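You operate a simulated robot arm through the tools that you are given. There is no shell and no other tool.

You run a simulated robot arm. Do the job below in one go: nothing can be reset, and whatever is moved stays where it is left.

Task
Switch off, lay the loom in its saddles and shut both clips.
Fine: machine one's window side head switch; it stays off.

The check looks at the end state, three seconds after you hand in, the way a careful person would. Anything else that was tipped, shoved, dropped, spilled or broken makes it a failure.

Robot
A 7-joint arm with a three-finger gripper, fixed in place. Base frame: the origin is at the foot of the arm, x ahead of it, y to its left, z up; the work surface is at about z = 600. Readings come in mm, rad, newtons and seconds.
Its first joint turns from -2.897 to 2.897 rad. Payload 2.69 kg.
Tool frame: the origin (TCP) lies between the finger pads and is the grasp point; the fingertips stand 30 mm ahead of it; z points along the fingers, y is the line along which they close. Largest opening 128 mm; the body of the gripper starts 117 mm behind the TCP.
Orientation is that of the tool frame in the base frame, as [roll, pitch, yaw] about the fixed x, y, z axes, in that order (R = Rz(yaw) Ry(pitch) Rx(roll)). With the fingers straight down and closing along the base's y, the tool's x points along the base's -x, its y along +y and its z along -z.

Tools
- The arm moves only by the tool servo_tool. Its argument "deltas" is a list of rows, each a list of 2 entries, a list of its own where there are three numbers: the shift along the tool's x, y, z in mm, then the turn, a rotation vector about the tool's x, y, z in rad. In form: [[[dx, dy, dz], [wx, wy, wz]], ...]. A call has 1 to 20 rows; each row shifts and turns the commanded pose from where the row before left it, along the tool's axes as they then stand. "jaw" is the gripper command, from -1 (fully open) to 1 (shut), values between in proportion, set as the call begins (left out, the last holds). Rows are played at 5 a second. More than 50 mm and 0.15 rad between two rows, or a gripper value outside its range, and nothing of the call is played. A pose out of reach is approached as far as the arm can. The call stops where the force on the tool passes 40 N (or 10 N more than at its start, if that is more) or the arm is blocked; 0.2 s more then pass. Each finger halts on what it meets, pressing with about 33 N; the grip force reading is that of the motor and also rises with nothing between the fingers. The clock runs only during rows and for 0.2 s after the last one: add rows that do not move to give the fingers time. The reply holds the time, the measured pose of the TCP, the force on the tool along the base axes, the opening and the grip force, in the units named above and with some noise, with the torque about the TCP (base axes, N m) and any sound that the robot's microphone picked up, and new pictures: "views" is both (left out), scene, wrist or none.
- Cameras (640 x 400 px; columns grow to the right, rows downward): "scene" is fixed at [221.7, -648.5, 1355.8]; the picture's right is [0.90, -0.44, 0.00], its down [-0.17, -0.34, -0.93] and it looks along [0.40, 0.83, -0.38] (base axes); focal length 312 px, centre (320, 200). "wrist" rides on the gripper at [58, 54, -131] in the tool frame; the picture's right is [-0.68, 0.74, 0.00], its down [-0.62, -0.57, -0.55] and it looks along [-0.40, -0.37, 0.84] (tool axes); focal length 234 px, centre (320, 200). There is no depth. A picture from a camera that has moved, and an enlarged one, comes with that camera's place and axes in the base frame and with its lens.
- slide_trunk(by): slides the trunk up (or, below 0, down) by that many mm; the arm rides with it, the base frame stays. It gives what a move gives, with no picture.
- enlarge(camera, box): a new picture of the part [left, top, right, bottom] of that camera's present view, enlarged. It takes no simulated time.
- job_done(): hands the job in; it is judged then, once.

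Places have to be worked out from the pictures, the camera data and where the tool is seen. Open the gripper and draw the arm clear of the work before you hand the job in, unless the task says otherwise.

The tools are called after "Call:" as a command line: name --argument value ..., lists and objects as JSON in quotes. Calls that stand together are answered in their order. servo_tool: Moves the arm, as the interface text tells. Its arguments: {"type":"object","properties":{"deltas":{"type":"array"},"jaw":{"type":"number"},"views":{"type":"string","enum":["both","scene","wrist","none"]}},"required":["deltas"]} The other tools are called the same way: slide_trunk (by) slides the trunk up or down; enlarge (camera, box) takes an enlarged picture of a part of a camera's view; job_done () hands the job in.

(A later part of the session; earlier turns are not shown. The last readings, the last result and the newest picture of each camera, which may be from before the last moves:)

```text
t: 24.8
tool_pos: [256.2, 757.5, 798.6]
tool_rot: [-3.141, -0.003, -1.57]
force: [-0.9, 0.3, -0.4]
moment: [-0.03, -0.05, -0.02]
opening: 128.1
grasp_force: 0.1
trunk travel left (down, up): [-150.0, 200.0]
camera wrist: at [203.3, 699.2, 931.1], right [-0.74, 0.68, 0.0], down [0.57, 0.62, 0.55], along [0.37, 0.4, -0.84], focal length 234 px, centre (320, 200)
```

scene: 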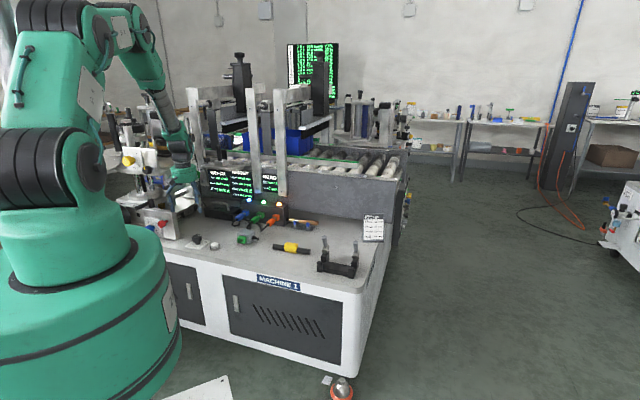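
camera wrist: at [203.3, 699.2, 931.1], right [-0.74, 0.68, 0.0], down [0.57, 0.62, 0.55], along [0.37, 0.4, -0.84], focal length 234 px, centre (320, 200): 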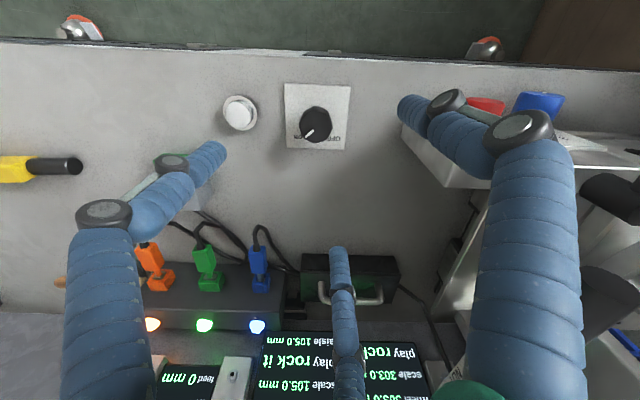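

The tool is above the knob at z≈799, vertical, yaw 270°. I'll zoom in on the knob for its exact centre, pointer angle and height.

Call:
enlarge --camera "wrist" --box '[270, 75, 370, 160]'

Call:
enlarge --camera "scene" --box '[176, 226, 226, 260]'

Call:
enlarge --camera "wrist" --box '[140, 150, 440, 340]'

```text
4.71 times, centred on (320, 118) of wrist
camera zoom: at [203.3, 699.2, 931.1], right [-0.74, 0.68, 0.0], down [0.57, 0.62, 0.55], along [0.37, 0.4, -0.84], focal length 1102 px, centre (320, 588)
```

zoom: 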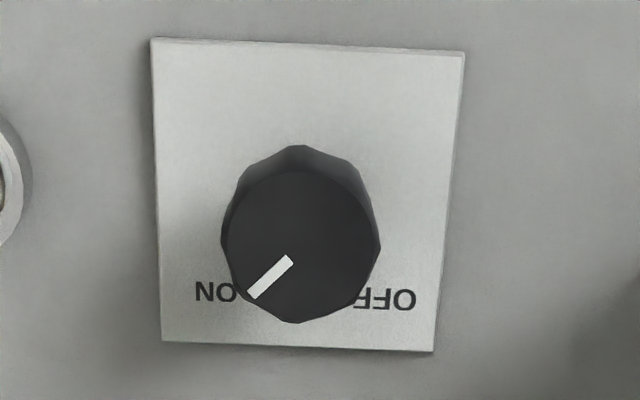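

```text
11.76 times, centred on (201, 243) of scene
camera zoom: at [221.7, -648.5, 1355.8], right [0.9, -0.44, 0.0], down [-0.17, -0.34, -0.93], along [0.4, 0.83, -0.38], focal length 3674 px, centre (1720, -306)
```

zoom: 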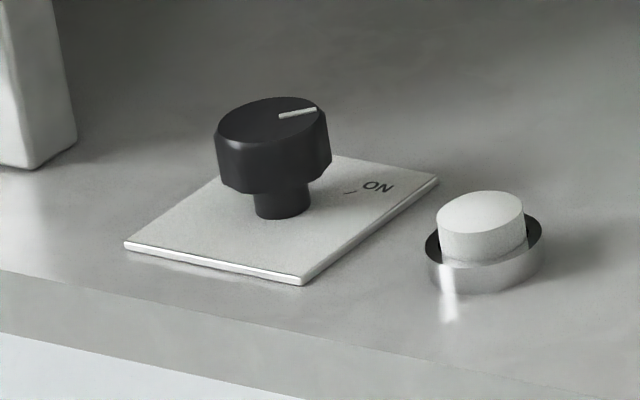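

```text
2.11 times, centred on (290, 245) of wrist
camera zoom: at [203.3, 699.2, 931.1], right [-0.74, 0.68, 0.0], down [0.57, 0.62, 0.55], along [0.37, 0.4, -0.84], focal length 493 px, centre (383, 105)
```

zoom: 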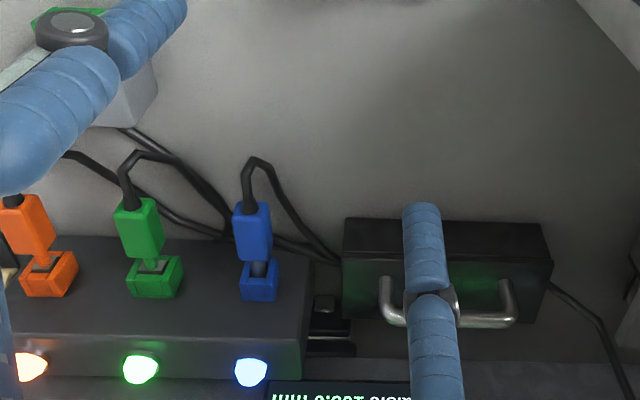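

Knob axis is about (261, 755), with the body at z≈626–646 and about 39 mm in diameter. I'll pre-close the jaws to about 70 mm so they stay clear of the white button, and descend to just above the knob.

Call:
servo_tool --deltas '[[[2.9, -5.1, 0], [0, 0, 0]], [[0, 0, 35], [0, 0, 0]], [[0, 0, 35], [0, 0, 0]], [[0, 0, 34], [0, 0, 0]], [[0, 0, 0], [0, 0, 0]]]' --jaw -0.1

Call:
enlarge --camera "scene" --box '[130, 160, 250, 260]'

Call:
enlarge --camera "wrist" --box '[260, 120, 380, 220]'

```text
t: 26.0
tool_pos: [261.4, 757.4, 695.5]
tool_rot: [-3.141, 0.0, -1.57]
force: [0.4, -0.3, -0.3]
moment: [-0.05, 0.01, -0.02]
opening: 70.6
grasp_force: 0.1
trunk travel left (down, up): [-150.0, 200.0]
camera wrist: at [208.5, 699.2, 827.2], right [-0.74, 0.68, 0.0], down [0.57, 0.62, 0.55], along [0.37, 0.4, -0.84], focal length 234 px, centre (320, 200)
```

scene: 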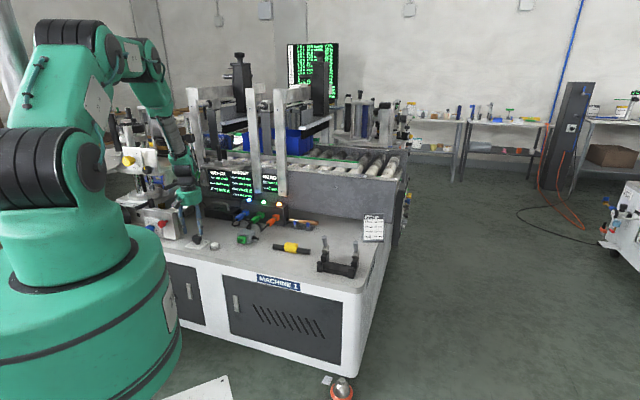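
wrist: 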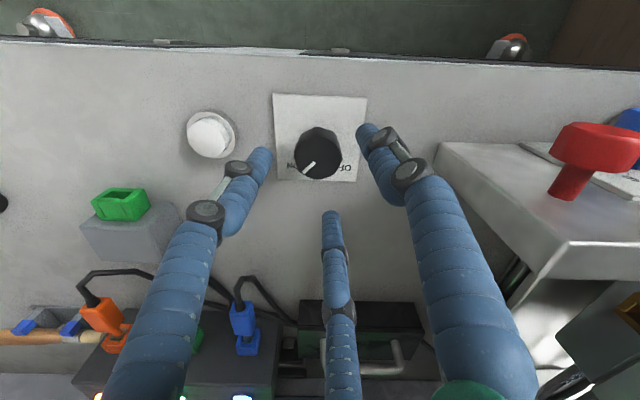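

```text
4.00 times, centred on (190, 210) of scene
camera zoom: at [221.7, -648.5, 1355.8], right [0.9, -0.44, 0.0], down [-0.17, -0.34, -0.93], along [0.4, 0.83, -0.38], focal length 1249 px, centre (840, 160)
```

zoom: 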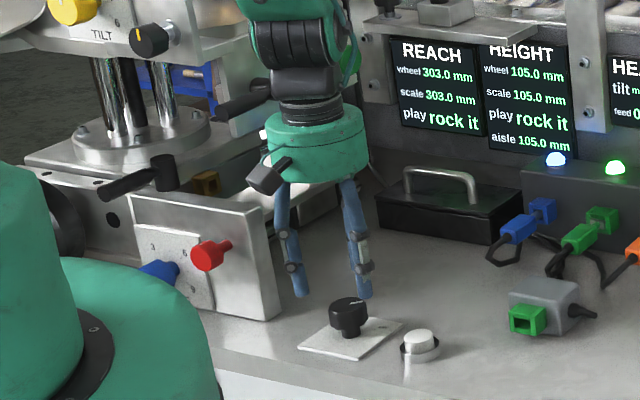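

```text
4.00 times, centred on (320, 170) of wrist
camera zoom: at [208.5, 699.2, 827.2], right [-0.74, 0.68, 0.0], down [0.57, 0.62, 0.55], along [0.37, 0.4, -0.84], focal length 937 px, centre (320, 320)
```

zoom: 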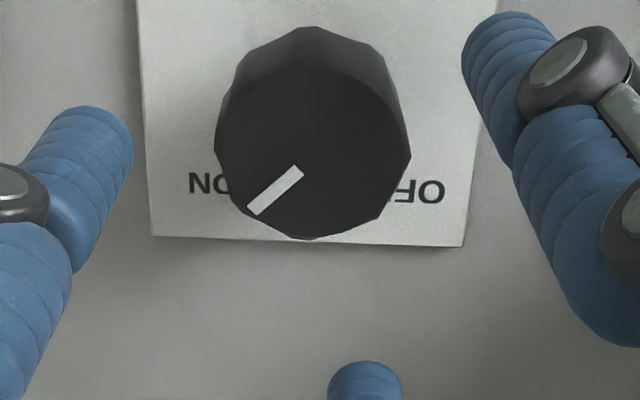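

The knob sits about 3 mm towards the robot from the tool axis, so I'll correct that and lower until the fingertips are near z=612, just above the plate.

Call:
servo_tool --deltas '[[[2.8, 0.5, 0], [0, 0, 0]], [[0, 0, 18], [0, 0, 0]], [[0, 0, 18], [0, 0, 0]], [[0, 0, 17], [0, 0, 0]], [[0, 0, 0], [0, 0, 0]]]'

Call:
enlarge --camera "scene" --box '[160, 200, 240, 260]'

```text
t: 27.2
tool_pos: [262.6, 755.0, 644.8]
tool_rot: [-3.141, 0.0, -1.571]
force: [0.0, 0.8, -0.5]
moment: [0.01, 0.01, -0.01]
opening: 70.6
grasp_force: 0.0
trunk travel left (down, up): [-150.0, 200.0]
camera wrist: at [209.5, 695.0, 776.0], right [-0.74, 0.68, 0.0], down [0.57, 0.62, 0.55], along [0.37, 0.4, -0.84], focal length 234 px, centre (320, 200)
```

scene: 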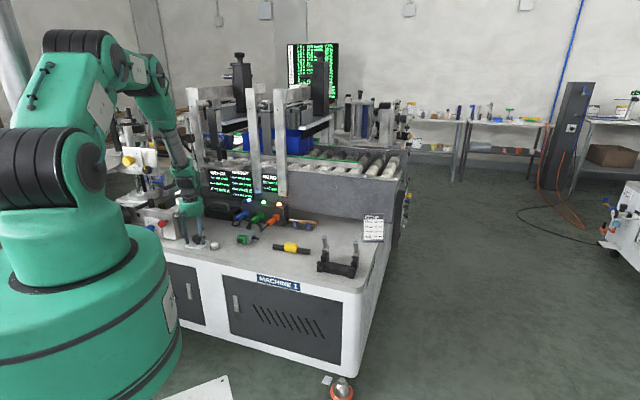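
wrist: 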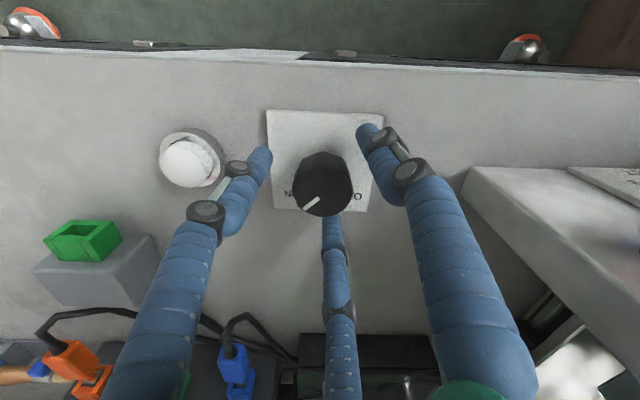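

```text
6.67 times, centred on (200, 230) of scene
camera zoom: at [221.7, -648.5, 1355.8], right [0.9, -0.44, 0.0], down [-0.17, -0.34, -0.93], along [0.4, 0.83, -0.38], focal length 2082 px, centre (1120, 0)
```

zoom: 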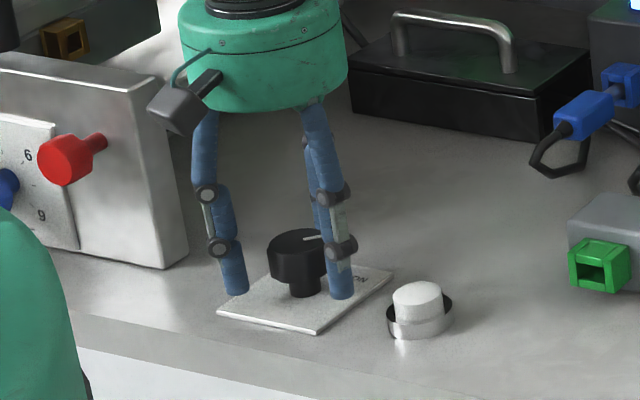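

The fingers straddle the knob with the tips just above the plate and there is no contact force. I'll close on it without moving.

Call:
servo_tool --deltas '[[[0, 0, 0], [0, 0, 0]], [[0, 0, 0], [0, 0, 0]], [[0, 0, 0], [0, 0, 0]]]' --jaw 1

Call:
enlarge --camera "scene" --box '[170, 210, 230, 255]'

```text
t: 28.0
tool_pos: [261.8, 755.1, 645.6]
tool_rot: [-3.141, 0.003, -1.572]
force: [-0.5, 20.1, -3.5]
moment: [0.64, -0.04, 0.33]
opening: 42.0
grasp_force: 44.8
trunk travel left (down, up): [-150.0, 200.0]
camera wrist: at [209.6, 696.9, 776.8], right [-0.74, 0.68, 0.0], down [0.57, 0.61, 0.55], along [0.37, 0.41, -0.83], focal length 234 px, centre (320, 200)
```

scene: 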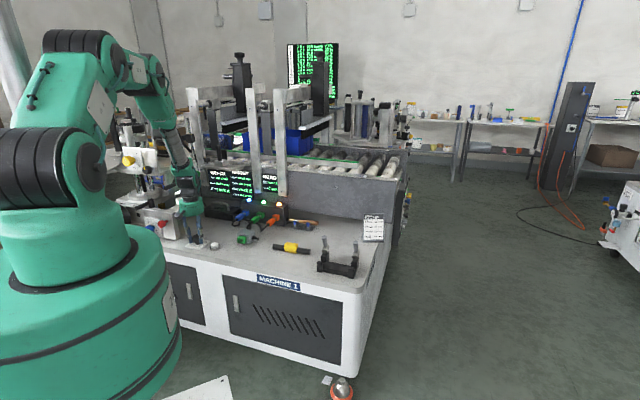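
wrist: 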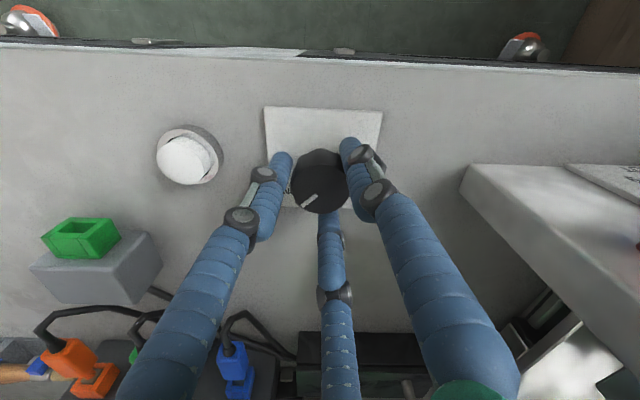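

```text
8.89 times, centred on (200, 232) of scene
camera zoom: at [221.7, -648.5, 1355.8], right [0.9, -0.44, 0.0], down [-0.17, -0.34, -0.93], along [0.4, 0.83, -0.38], focal length 2776 px, centre (1387, -89)
```

zoom: 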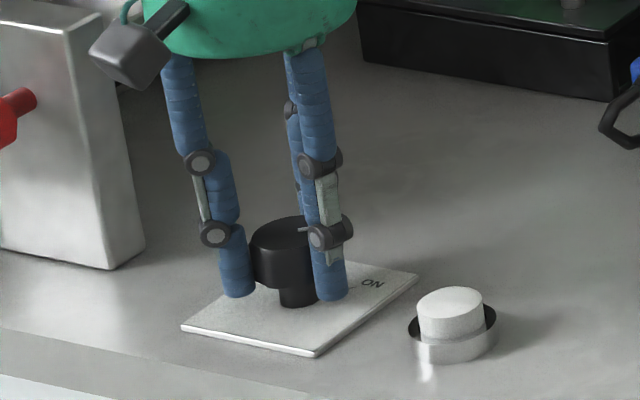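

Gripped at 42 mm opening, but there is about 20 N sideways along +y, so the tool is slightly off the knob's axis. I'll shift about 2 mm in +y to relieve it, then begin the counter-clockwise turn in small steps.

Call:
servo_tool --deltas '[[[-2.0, 0, 0], [0, 0, 0]], [[0, 0, 0], [0, 0, 0]], [[0, 0, 0], [0, 0, -0.1]], [[0, 0, 0], [0, 0, -0.1]], [[0, 0, 0], [0, 0, -0.1]], [[0, 0, 0], [0, 0, 0]]]' --views "wrist"

Call:
enlarge --camera "wrist" --box '[240, 90, 400, 230]'

```text
t: 29.4
tool_pos: [261.7, 756.8, 646.4]
tool_rot: [-3.141, 0.0, -1.272]
force: [-6.9, 21.1, 5.4]
moment: [0.63, 0.42, 0.04]
opening: 41.2
grasp_force: 45.1
trunk travel left (down, up): [-150.0, 200.0]
camera wrist: at [229.1, 684.4, 776.9], right [-0.9, 0.43, 0.0], down [0.36, 0.76, 0.55], along [0.23, 0.5, -0.84], focal length 234 px, centre (320, 200)
```

wrist: 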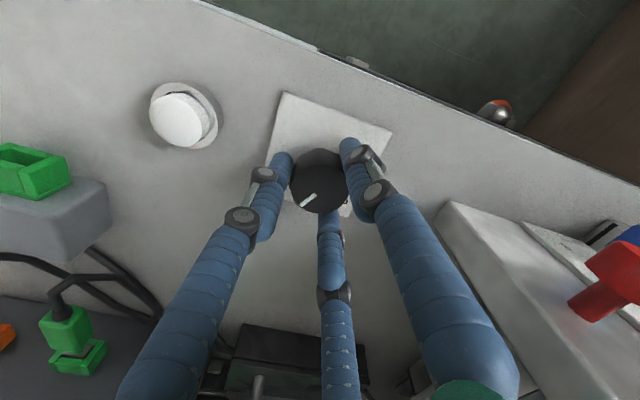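

```text
2.86 times, centred on (320, 160) of wrist
camera zoom: at [229.1, 684.4, 776.9], right [-0.9, 0.43, 0.0], down [0.36, 0.76, 0.55], along [0.23, 0.5, -0.84], focal length 669 px, centre (320, 314)
```

zoom: 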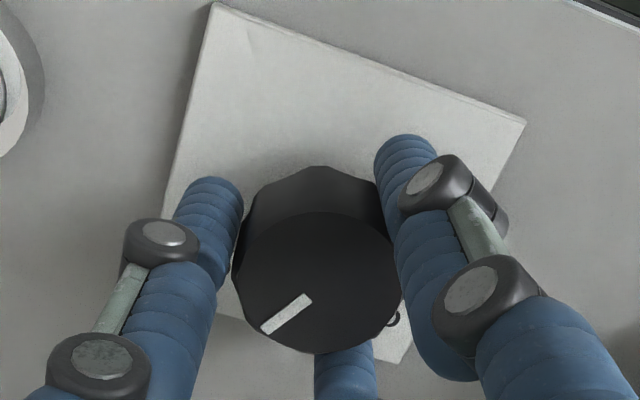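

The knob turns with the gripper; the sideways force rotates with the tool, so it is just the grip settling on the knob's facets. I'll continue the turn in small steps.

Call:
servo_tool --deltas '[[[0, 0, 0], [0, 0, -0.1]], [[0, 0, 0], [0, 0, -0.1]], [[0, 0, 0], [0, 0, -0.1]], [[0, 0, 0], [0, 0, -0.1]], [[0, 0, 0], [0, 0, -0.1]], [[0, 0, 0], [0, 0, -0.1]], [[0, 0, 0], [0, 0, -0.1]], [[0, 0, 0], [0, 0, 0]]]' --views "wrist"

Call:
enlarge --camera "wrist" --box '[240, 90, 400, 230]'

```text
t: 31.2
tool_pos: [261.5, 756.6, 647.1]
tool_rot: [-3.14, -0.001, -0.569]
force: [-14.7, 28.9, 16.0]
moment: [0.72, 0.3, 0.05]
opening: 40.9
grasp_force: 45.5
trunk travel left (down, up): [-150.0, 200.0]
camera wrist: at [283.3, 679.4, 776.8], right [-0.97, -0.26, 0.0], down [-0.21, 0.81, 0.55], along [-0.14, 0.53, -0.84], focal length 234 px, centre (320, 200)
```

wrist: 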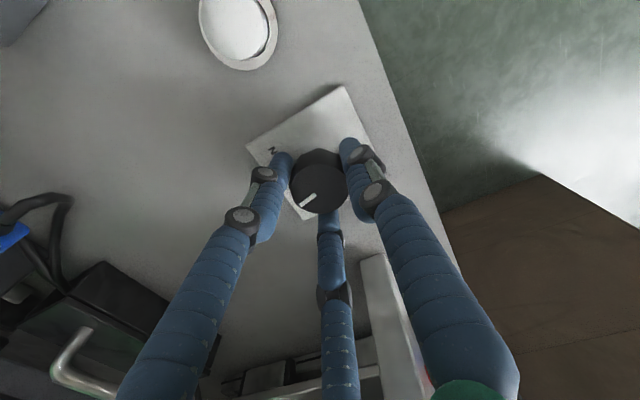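

```text
2.86 times, centred on (320, 160) of wrist
camera zoom: at [283.3, 679.4, 776.8], right [-0.97, -0.26, 0.0], down [-0.21, 0.81, 0.55], along [-0.14, 0.53, -0.84], focal length 669 px, centre (320, 314)
```

zoom: 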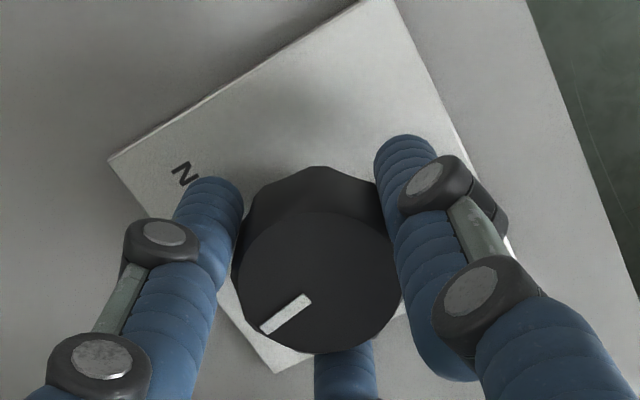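

One radian is turned so far, but the contact force has climbed to about 36 N, up and sideways. I'll ease the tool towards where it is being pushed before finishing the turn.

Call:
servo_tool --deltas '[[[-1.4, -0.9, -1.5], [0, 0, 0]], [[0, 0, 0], [0, 0, 0]], [[0, 0, 0], [0, 0, 0]]]' --views "none"

```text
t: 32.0
tool_pos: [261.7, 757.5, 645.7]
tool_rot: [3.141, 0.002, -0.57]
force: [1.3, 22.2, 2.6]
moment: [0.73, -0.26, 0.05]
opening: 41.2
grasp_force: 45.4
trunk travel left (down, up): [-150.0, 200.0]
```

The force dropped to about 22 N. I'll ease a little more in +y and complete the remaining 0.57 rad.

Call:
servo_tool --deltas '[[[-0.8, -1.3, 0], [0, 0, 0]], [[0, 0, 0], [0, 0, -0.095]], [[0, 0, 0], [0, 0, -0.095]], [[0, 0, 0], [0, 0, -0.095]], [[0, 0, 0], [0, 0, 0]]]' --views "none"

```text
t: 33.2
tool_pos: [261.0, 756.6, 646.8]
tool_rot: [3.139, 0.0, -0.285]
force: [16.0, -4.8, 3.9]
moment: [-0.29, -0.41, 0.05]
opening: 41.1
grasp_force: 44.9
trunk travel left (down, up): [-150.0, 200.0]
```

The forces are moderate at (16, -5, 4) N. I'll finish the turn with the last 0.285 rad.

Call:
servo_tool --deltas '[[[0, 0, 0], [0, 0, -0.095]], [[0, 0, 0], [0, 0, -0.095]], [[0, 0, 0], [0, 0, -0.095]], [[0, 0, 0], [0, 0, 0]]]' --views "wrist"

Call:
enlarge --camera "wrist" --box '[240, 90, 400, 230]'

Call:
enlarge --camera "scene" --box '[170, 210, 230, 255]'

```text
t: 34.2
tool_pos: [261.7, 756.5, 645.9]
tool_rot: [3.141, 0.002, -0.001]
force: [18.4, -18.6, 0.3]
moment: [-0.53, -0.52, 0.03]
opening: 41.0
grasp_force: 45.1
trunk travel left (down, up): [-150.0, 200.0]
camera wrist: at [321.5, 703.2, 776.9], right [-0.68, -0.74, 0.0], down [-0.61, 0.57, 0.55], along [-0.4, 0.37, -0.84], focal length 234 px, centre (320, 200)
```

wrist: 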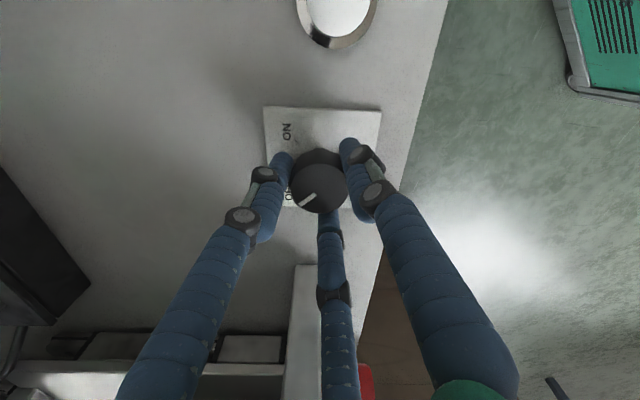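

```text
2.86 times, centred on (320, 160) of wrist
camera zoom: at [321.5, 703.2, 776.9], right [-0.68, -0.74, 0.0], down [-0.61, 0.57, 0.55], along [-0.4, 0.37, -0.84], focal length 669 px, centre (320, 314)
```

zoom: 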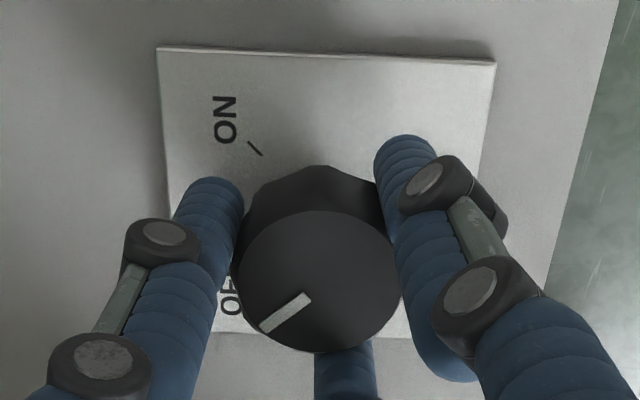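

```text
8.89 times, centred on (200, 232) of scene
camera zoom: at [221.7, -648.5, 1355.8], right [0.9, -0.44, 0.0], down [-0.17, -0.34, -0.93], along [0.4, 0.83, -0.38], focal length 2776 px, centre (1387, -89)
```

zoom: 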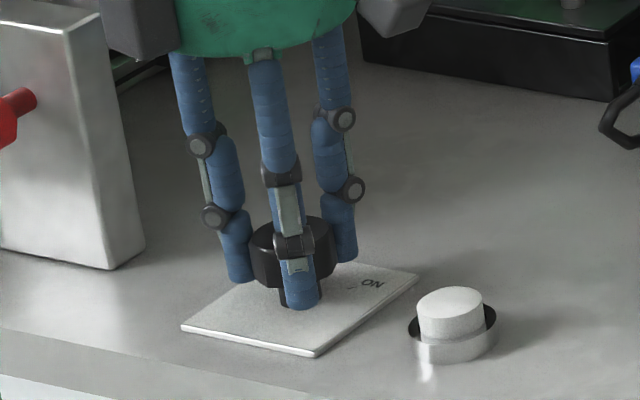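

The pointer looks to be at OFF. I'll relieve the side load slightly, open to 70 mm, and check that the knob stays put.

Call:
servo_tool --deltas '[[[1.2, 1.2, 0], [0, 0, 0]], [[0, 0, 0], [0, 0, 0]]]' --views "none"

Call:
servo_tool --deltas '[[[0, 0, 0], [0, 0, 0]], [[0, 0, 0], [0, 0, 0]], [[0, 0, 0], [0, 0, 0]]]' --jaw -0.1 --views "wrist"

Call:
enlarge --camera "wrist" --box '[240, 90, 400, 230]'

```text
t: 34.8
tool_pos: [261.0, 756.3, 645.6]
tool_rot: [-3.141, 0.002, -0.002]
force: [-3.3, -10.9, -5.9]
moment: [0.01, 0.2, 0.09]
opening: 40.8
grasp_force: 45.0
trunk travel left (down, up): [-150.0, 200.0]
```

```text
t: 35.6
tool_pos: [262.9, 757.9, 646.7]
tool_rot: [3.142, 0.001, -0.002]
force: [0.3, -0.6, 0.4]
moment: [-0.01, -0.02, -0.01]
opening: 70.4
grasp_force: 0.1
trunk travel left (down, up): [-150.0, 200.0]
camera wrist: at [322.5, 703.5, 777.7], right [-0.68, -0.74, 0.0], down [-0.61, 0.57, 0.55], along [-0.4, 0.37, -0.84], focal length 234 px, centre (320, 200)
```

wrist: 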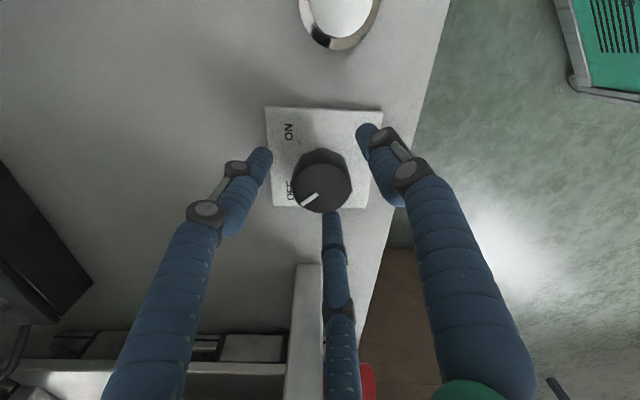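

```text
2.86 times, centred on (320, 160) of wrist
camera zoom: at [322.5, 703.5, 777.7], right [-0.68, -0.74, 0.0], down [-0.61, 0.57, 0.55], along [-0.4, 0.37, -0.84], focal length 669 px, centre (320, 314)
```

zoom: 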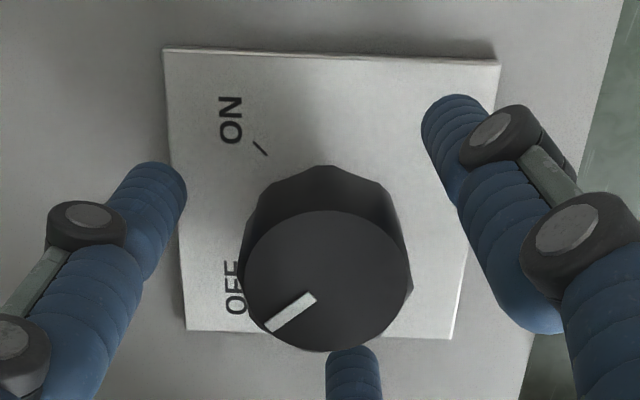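

The knob stayed put after release, but my estimate has the pointer at about 82°, slightly short of the OFF mark at 90°. I'll check it more closely from both cameras.

Call:
enlarge --camera "scene" --box '[185, 230, 215, 252]'

Call:
servo_tool --deltas '[[[0, 0, -30], [0, 0, 0]], [[0, 0, -30], [0, 0, 0]], [[0, 0, -30], [0, 0, 0]], [[0, 0, -30], [0, 0, 0]], [[0, 0, 0], [0, 0, 0]]]' --jaw -0.6

Call:
enlarge --camera "wrist" --box '[280, 80, 370, 160]'

Call:
enlarge --camera "scene" --box '[185, 230, 215, 252]'

```text
16.00 times, centred on (200, 241) of scene
camera zoom: at [221.7, -648.5, 1355.8], right [0.9, -0.44, 0.0], down [-0.17, -0.34, -0.93], along [0.4, 0.83, -0.38], focal length 4997 px, centre (2240, -456)
```

zoom: 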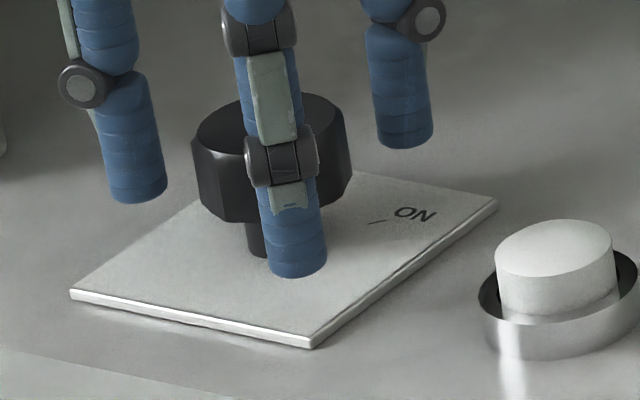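

```text
t: 36.8
tool_pos: [261.8, 754.7, 767.3]
tool_rot: [3.141, 0.001, 0.0]
force: [-1.1, 0.2, 0.0]
moment: [0.03, 0.01, -0.02]
opening: 102.7
grasp_force: 0.2
trunk travel left (down, up): [-150.0, 200.0]
camera wrist: at [321.7, 702.0, 898.0], right [-0.68, -0.74, 0.0], down [-0.61, 0.57, 0.55], along [-0.4, 0.37, -0.84], focal length 234 px, centre (320, 200)
```

scene: 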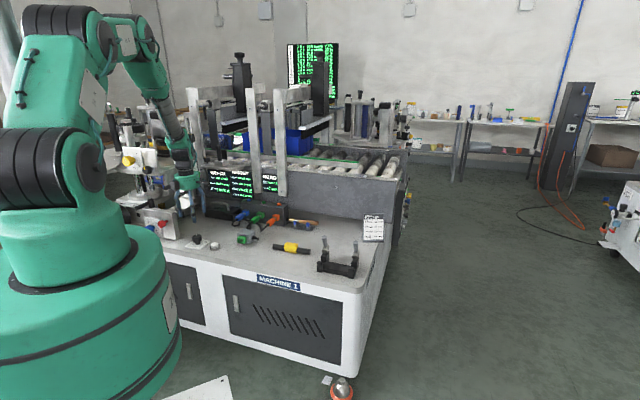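
wrist: 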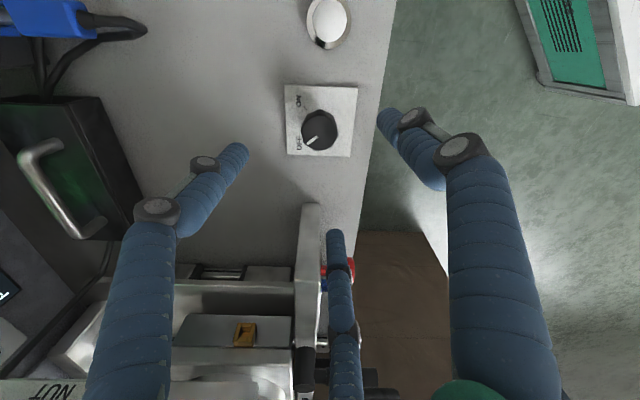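

```text
5.00 times, centred on (325, 120) of wrist
camera zoom: at [321.7, 702.0, 898.0], right [-0.68, -0.74, 0.0], down [-0.61, 0.57, 0.55], along [-0.4, 0.37, -0.84], focal length 1171 px, centre (295, 600)
```

zoom: 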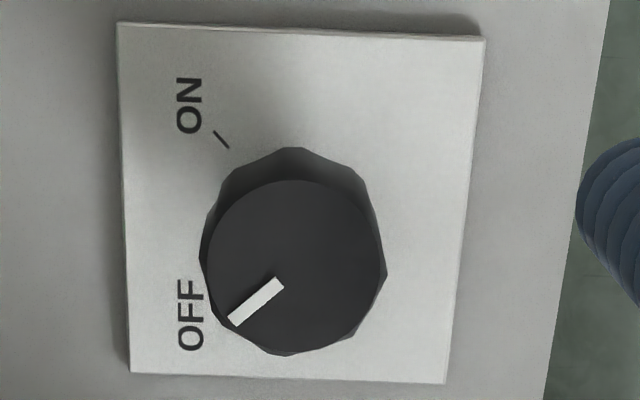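

```text
16.00 times, centred on (200, 241) of scene
camera zoom: at [221.7, -648.5, 1355.8], right [0.9, -0.44, 0.0], down [-0.17, -0.34, -0.93], along [0.4, 0.83, -0.38], focal length 4997 px, centre (2240, -456)
```

zoom: 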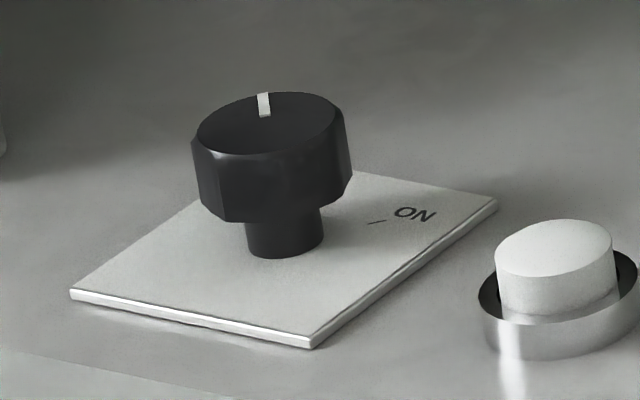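

The pointer is at about 86°, just shy of the OFF mark. I'll regrip in the same attitude and nudge it a few degrees further so it sits squarely on OFF.

Call:
servo_tool --deltas '[[[-0.5, -1.0, 20], [0, 0, 0]], [[0, 0, 35], [0, 0, 0]], [[0, 0, 35], [0, 0, 0]], [[0, 0, 31], [0, 0, 0]], [[0, 0, 0], [0, 0, 0]]]' --jaw -0.1 --views "wrist"

Call:
servo_tool --deltas '[[[0, 0, 0], [0, 0, 0]], [[0, 0, 0], [0, 0, 0]], [[0, 0, 0], [0, 0, 0]]]' --jaw 1 --views "wrist"

```text
t: 38.0
tool_pos: [264.4, 758.8, 644.0]
tool_rot: [-3.141, 0.0, -0.002]
force: [0.4, -0.2, -0.3]
moment: [-0.01, 0.0, 0.02]
opening: 70.5
grasp_force: 0.0
trunk travel left (down, up): [-150.0, 200.0]
camera wrist: at [324.0, 704.6, 775.6], right [-0.68, -0.74, 0.0], down [-0.61, 0.57, 0.55], along [-0.4, 0.37, -0.84], focal length 234 px, centre (320, 200)
```

wrist: 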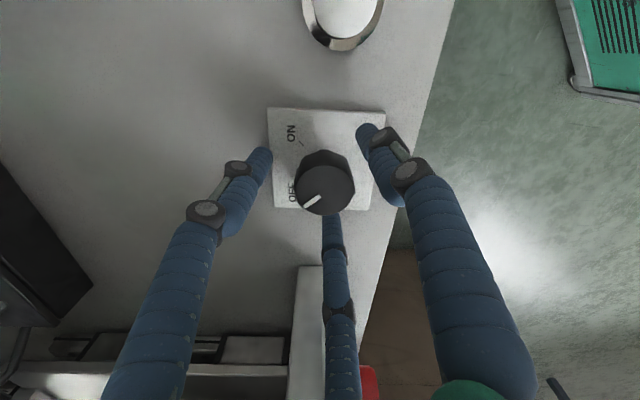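

```text
t: 38.8
tool_pos: [261.9, 757.4, 643.3]
tool_rot: [3.139, 0.001, 0.002]
force: [-34.8, -7.7, 11.1]
moment: [-0.5, 1.3, 0.02]
opening: 40.5
grasp_force: 44.7
trunk travel left (down, up): [-150.0, 200.0]
camera wrist: at [321.7, 703.1, 776.1], right [-0.68, -0.74, 0.0], down [-0.61, 0.57, 0.55], along [-0.4, 0.37, -0.84], focal length 234 px, centre (320, 200)
```

wrist: 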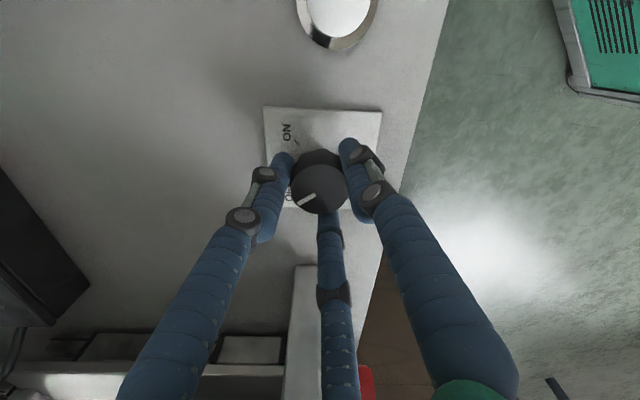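

Closing pulled the tool about 2 mm towards the knob's axis, with 35 N of side load. I'll relieve that first and then turn the last few degrees.

Call:
servo_tool --deltas '[[[-2.2, 0.6, 0], [0, 0, 0]], [[0, 0, 0], [0, 0, 0]]]' --views "none"

Call:
servo_tool --deltas '[[[0, 0, 0], [0, 0, -0.05]], [[0, 0, 0], [0, 0, -0.045]], [[0, 0, 0], [0, 0, 0]], [[0, 0, 0], [0, 0, 0]]]' --views "none"

```text
t: 39.4
tool_pos: [261.2, 755.2, 644.4]
tool_rot: [3.141, 0.001, -0.001]
force: [-11.2, -10.6, 4.4]
moment: [-0.3, -0.01, 0.09]
opening: 40.6
grasp_force: 44.8
trunk travel left (down, up): [-150.0, 200.0]
```

```text
t: 40.4
tool_pos: [261.9, 756.8, 643.8]
tool_rot: [-3.142, 0.0, 0.095]
force: [21.6, -20.7, -2.9]
moment: [-0.45, -0.83, 0.05]
opening: 40.4
grasp_force: 45.1
trunk travel left (down, up): [-150.0, 200.0]
```

Turned 0.095 rad with no stop torque. I'll relieve the side load, release, rise clear, and check the pointer.

Call:
servo_tool --deltas '[[[1.0, 1.0, 0], [0, 0, 0]], [[0, 0, 0], [0, 0, 0]]]' --views "none"

Call:
servo_tool --deltas '[[[0, 0, 0], [0, 0, 0]], [[0, 0, 0], [0, 0, 0]], [[0, 0, -30], [0, 0, 0]], [[0, 0, -30], [0, 0, 0]], [[0, 0, -30], [0, 0, 0]], [[0, 0, -30], [0, 0, 0]], [[0, 0, 0], [0, 0, 0]]]' --jaw -0.1 --views "both"

Call:
enlarge --camera "wrist" --box '[280, 80, 370, 160]'

Call:
enlarge --camera "scene" --box '[185, 230, 215, 252]'

```text
t: 41.0
tool_pos: [260.8, 756.5, 643.5]
tool_rot: [-3.141, 0.001, 0.093]
force: [14.4, -9.6, -10.4]
moment: [0.06, -0.31, 0.03]
opening: 40.4
grasp_force: 44.9
trunk travel left (down, up): [-150.0, 200.0]
```

```text
t: 42.6
tool_pos: [261.8, 756.7, 764.4]
tool_rot: [-3.141, 0.0, 0.093]
force: [-0.7, -0.2, -0.9]
moment: [0.05, -0.03, -0.03]
opening: 70.4
grasp_force: 0.0
trunk travel left (down, up): [-150.0, 200.0]
camera wrist: at [326.2, 707.6, 896.3], right [-0.6, -0.8, 0.0], down [-0.67, 0.51, 0.55], along [-0.44, 0.33, -0.84], focal length 234 px, centre (320, 200)
```

scene: 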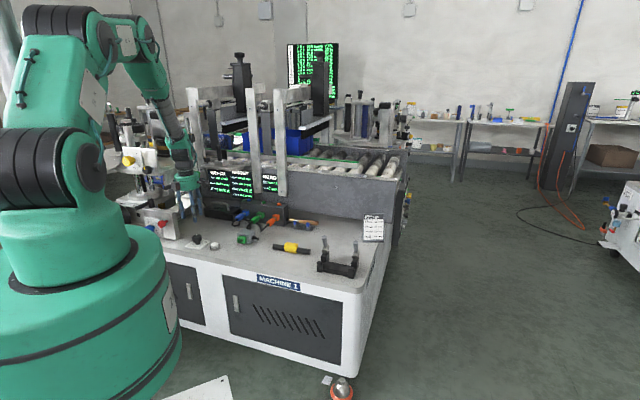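
wrist: 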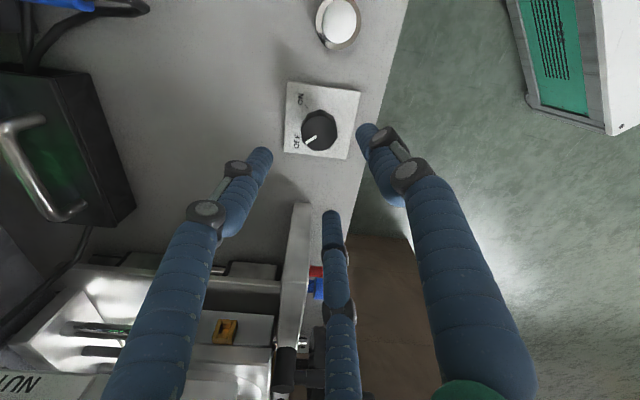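

```text
5.00 times, centred on (325, 120) of wrist
camera zoom: at [326.2, 707.6, 896.3], right [-0.6, -0.8, 0.0], down [-0.67, 0.51, 0.55], along [-0.44, 0.33, -0.84], focal length 1171 px, centre (295, 600)
```

zoom: 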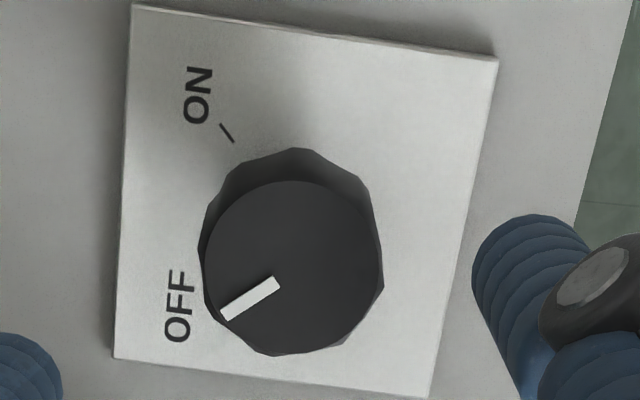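

```text
16.00 times, centred on (200, 241) of scene
camera zoom: at [221.7, -648.5, 1355.8], right [0.9, -0.44, 0.0], down [-0.17, -0.34, -0.93], along [0.4, 0.83, -0.38], focal length 4997 px, centre (2240, -456)
```

zoom: 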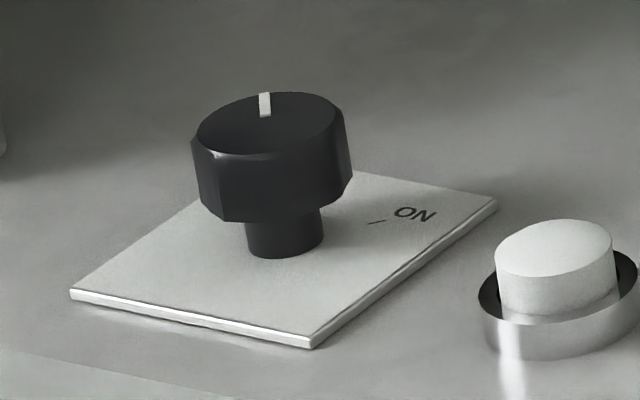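

The pointer came back to the same spot as after the first release, so that is the OFF detent. I'll check whether the displays or lamps changed.

Call:
enlarge --camera "scene" --box '[190, 150, 300, 225]'

Call:
enlarge --camera "scene" --box '[270, 30, 430, 140]'

```text
5.33 times, centred on (245, 188) of scene
camera zoom: at [221.7, -648.5, 1355.8], right [0.9, -0.44, 0.0], down [-0.17, -0.34, -0.93], along [0.4, 0.83, -0.38], focal length 1666 px, centre (720, 267)
```

zoom: 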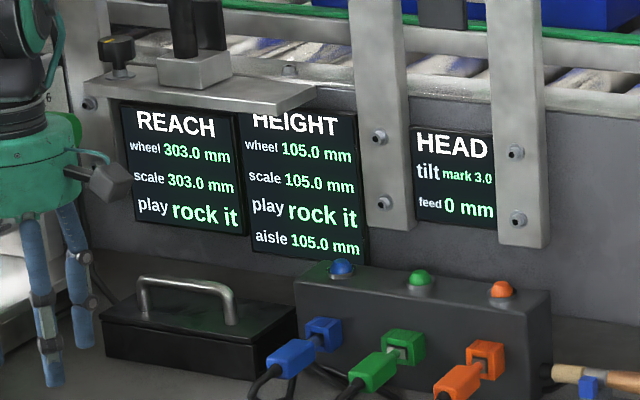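

```text
3.64 times, centred on (350, 85) of scene
camera zoom: at [221.7, -648.5, 1355.8], right [0.9, -0.44, 0.0], down [-0.17, -0.34, -0.93], along [0.4, 0.83, -0.38], focal length 1136 px, centre (211, 618)
```

zoom: 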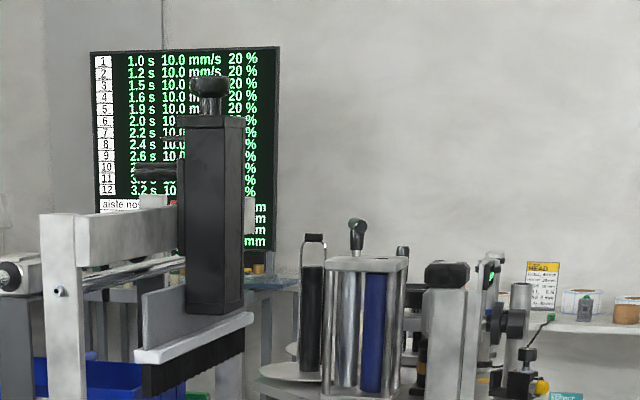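

The three lamps went out, which confirms that this is the correct switch and that it is off. Now I'll raise the tool and turn it to the loom's grasp attitude (yaw about 135–140°), going the long way round to respect the wrist limit.

Call:
servo_tool --deltas '[[[0, 0, -40], [0, 0, 0]], [[0, 0, -40], [0, 0, 0]], [[0, 0, -40], [0, 0, 0]], [[0, 0, 0], [0, 0, 0.14357]], [[0, 0, 0], [0, 0, 0.14357]], [[0, 0, 0], [0, 0, 0.14357]], [[0, 0, 0], [0, 0, 0.14357]], [[0, 0, 0], [0, 0, 0.14357]], [[0, 0, 0], [0, 0, 0.14357]], [[0, 0, 0], [0, 0, 0.14357]], [[0, 0, 0], [0, 0, 0.14357]], [[0, 0, 0], [0, 0, 0.14357]], [[0, 0, 0], [0, 0, 0.14357]], [[0, 0, 0], [0, 0, 0.14357]], [[0, 0, 0], [0, 0, 0.14357]], [[0, 0, 0], [0, 0, 0.14357]], [[0, 0, 0], [0, 0, 0.14357]]]' --jaw -0.5 --views "none"

```text
t: 46.2
tool_pos: [260.9, 757.0, 885.5]
tool_rot: [-3.142, 0.0, -1.92]
force: [0.5, 0.2, 0.1]
moment: [-0.05, 0.0, -0.03]
opening: 95.9
grasp_force: 0.1
trunk travel left (down, up): [-150.0, 200.0]
```

I'll shift away from the tower first, then finish turning to yaw 135° and travel above the loom.

Call:
servo_tool --deltas '[[[21.2, -45.3, 0], [0, 0, 0]], [[21.2, -45.3, 0], [0, 0, 0]], [[0, 0, 0], [0, 0, 0.14357]], [[0, 0, 0], [0, 0, 0.14357]], [[0, 0, 0], [0, 0, 0.14357]], [[0, 0, 0], [0, 0, 0.14357]], [[0, 0, 0], [0, 0, 0.14357]], [[0, 0, 0], [0, 0, 0.14357]], [[0, 0, 0], [0, 0, 0.14357]], [[0, 0, 0], [0, 0, 0.14357]], [[0, 0, 0], [0, 0, 0.14357]], [[0, 0, 0], [0, 0, 0.14357]], [[0, 0, 0], [0, 0, 0.14357]], [[0, 0, 0], [0, 0, 0.14357]], [[0, 0, 0], [0, 0, 0.14357]], [[0, 0, 0], [0, 0, 0.14357]]]' --views "none"

Call:
servo_tool --deltas '[[[-42.6, 10, 5], [0, 0, 0]], [[-42.6, 10, 5], [0, 0, 0]], [[-42.6, 10, 5], [0, 0, 0]], [[-42.6, 10, 5], [0, 0, 0]], [[-42.6, 10, 5], [0, 0, 0]], [[-42.6, 10, 5], [0, 0, 0]], [[-42.6, 10, 5], [0, 0, 0]], [[-42.6, 12, 5], [0, 0, 0]], [[0, 0, 0], [0, 0, 0]]]' --jaw -1 --views "both"

```text
t: 49.6
tool_pos: [331.0, 686.3, 884.9]
tool_rot: [3.14, 0.0, 2.351]
force: [0.1, -0.6, 0.5]
moment: [-0.01, -0.01, 0.03]
opening: 96.3
grasp_force: 0.0
trunk travel left (down, up): [-150.0, 200.0]
```

```text
t: 51.6
tool_pos: [630.3, 504.4, 846.7]
tool_rot: [-3.141, 0.0, 2.355]
force: [0.8, 0.3, 0.0]
moment: [0.02, 0.06, 0.01]
opening: 128.0
grasp_force: 0.1
trunk travel left (down, up): [-150.0, 200.0]
camera wrist: at [628.3, 583.2, 978.3], right [1.0, 0.04, 0.0], down [0.03, -0.84, 0.55], along [0.02, -0.55, -0.84], focal length 234 px, centre (320, 200)
```

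scene: 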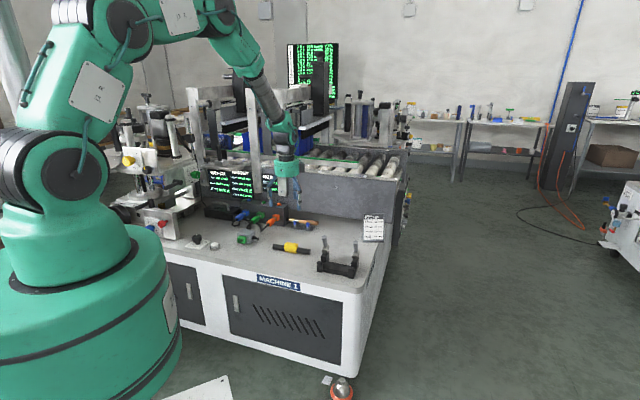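
wrist: 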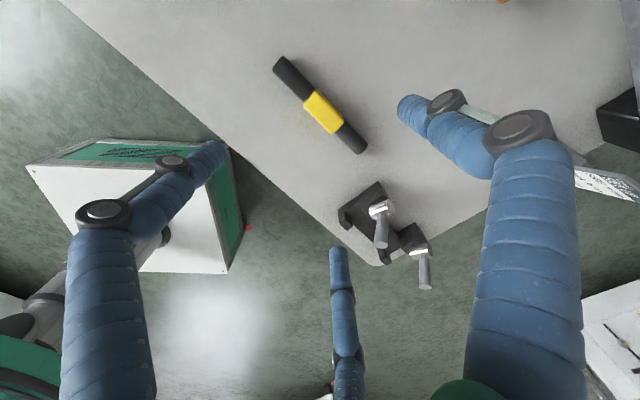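

The loom and saddles are both in view. I'll zoom in to measure their exact poses.

Call:
enlarge --camera "wrist" --box '[260, 45, 380, 165]'

Call:
enlarge --camera "wrist" --box '[325, 170, 445, 300]'

```text
3.33 times, centred on (320, 105) of wrist
camera zoom: at [628.3, 583.2, 978.3], right [1.0, 0.04, 0.0], down [0.03, -0.84, 0.55], along [0.02, -0.55, -0.84], focal length 781 px, centre (320, 517)
```

zoom: 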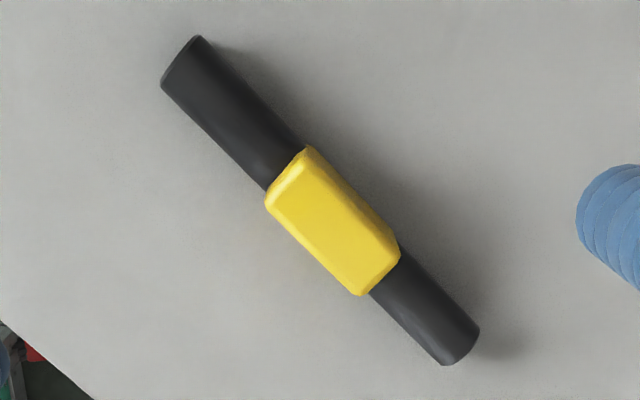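

```text
3.08 times, centred on (385, 235) of wrist
camera zoom: at [628.3, 583.2, 978.3], right [1.0, 0.04, 0.0], down [0.03, -0.84, 0.55], along [0.02, -0.55, -0.84], focal length 720 px, centre (120, 92)
```

zoom: 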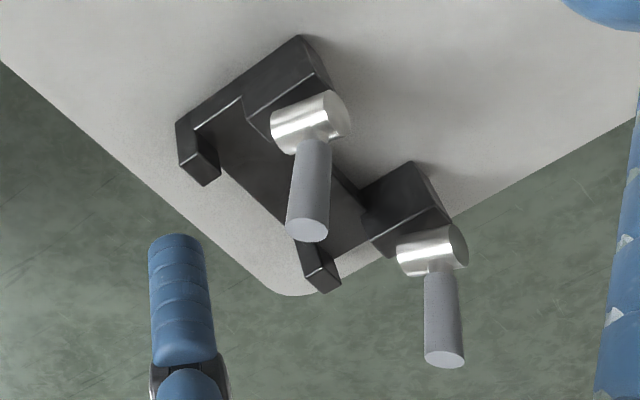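

Loom centre is about (637, 506), with its axis at −41°, a rod about 24 mm thick and a block about 30 mm across. I'll zoom in tightly on the saddles to get the channel's limits and floor height.

Call:
enlarge --camera "wrist" --box '[335, 175, 395, 235]'

Call:
enlarge --camera "wrist" --box '[370, 215, 440, 275]'

Call:
enlarge --camera "scene" --box '[316, 252, 340, 276]'

Call:
enlarge --camera "scene" --box '[342, 254, 366, 284]'

```text
6.67 times, centred on (365, 205) of wrist
camera zoom: at [628.3, 583.2, 978.3], right [1.0, 0.04, 0.0], down [0.03, -0.84, 0.55], along [0.02, -0.55, -0.84], focal length 1561 px, centre (20, 167)
```

zoom: 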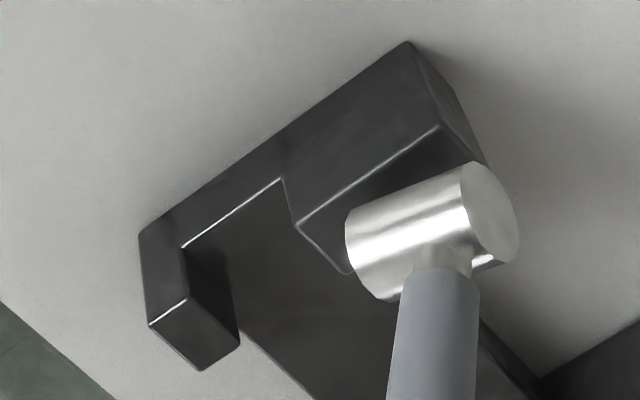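

```text
6.67 times, centred on (405, 245) of wrist
camera zoom: at [628.3, 583.2, 978.3], right [1.0, 0.04, 0.0], down [0.03, -0.84, 0.55], along [0.02, -0.55, -0.84], focal length 1561 px, centre (-247, -100)
```

zoom: 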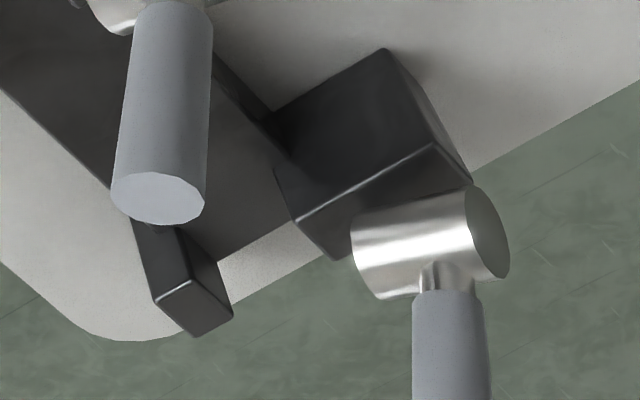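

```text
16.00 times, centred on (328, 264) of scene
camera zoom: at [221.7, -648.5, 1355.8], right [0.9, -0.44, 0.0], down [-0.17, -0.34, -0.93], along [0.4, 0.83, -0.38], focal length 4997 px, centre (192, -824)
```

zoom: 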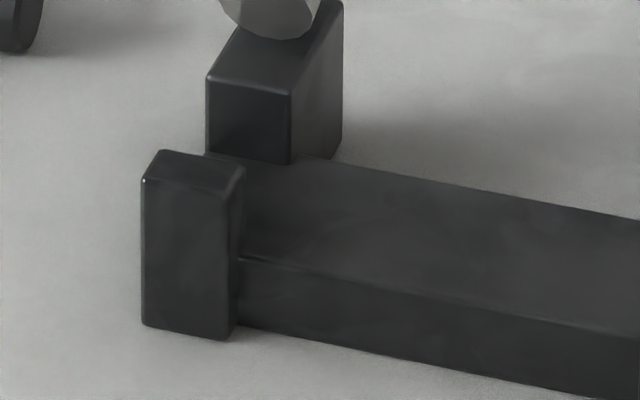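

```text
13.33 times, centred on (354, 269) of scene
camera zoom: at [221.7, -648.5, 1355.8], right [0.9, -0.44, 0.0], down [-0.17, -0.34, -0.93], along [0.4, 0.83, -0.38], focal length 4164 px, centre (-133, -720)
```

zoom: 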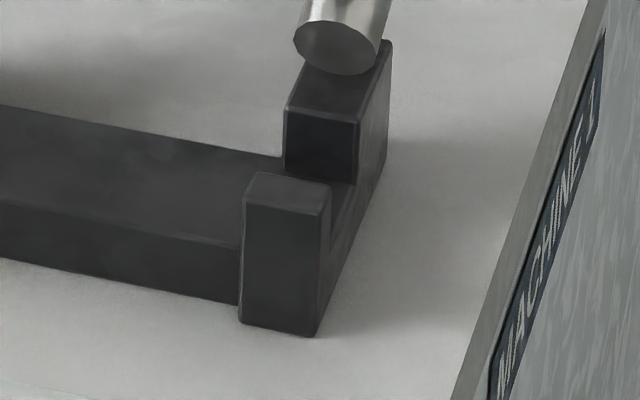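

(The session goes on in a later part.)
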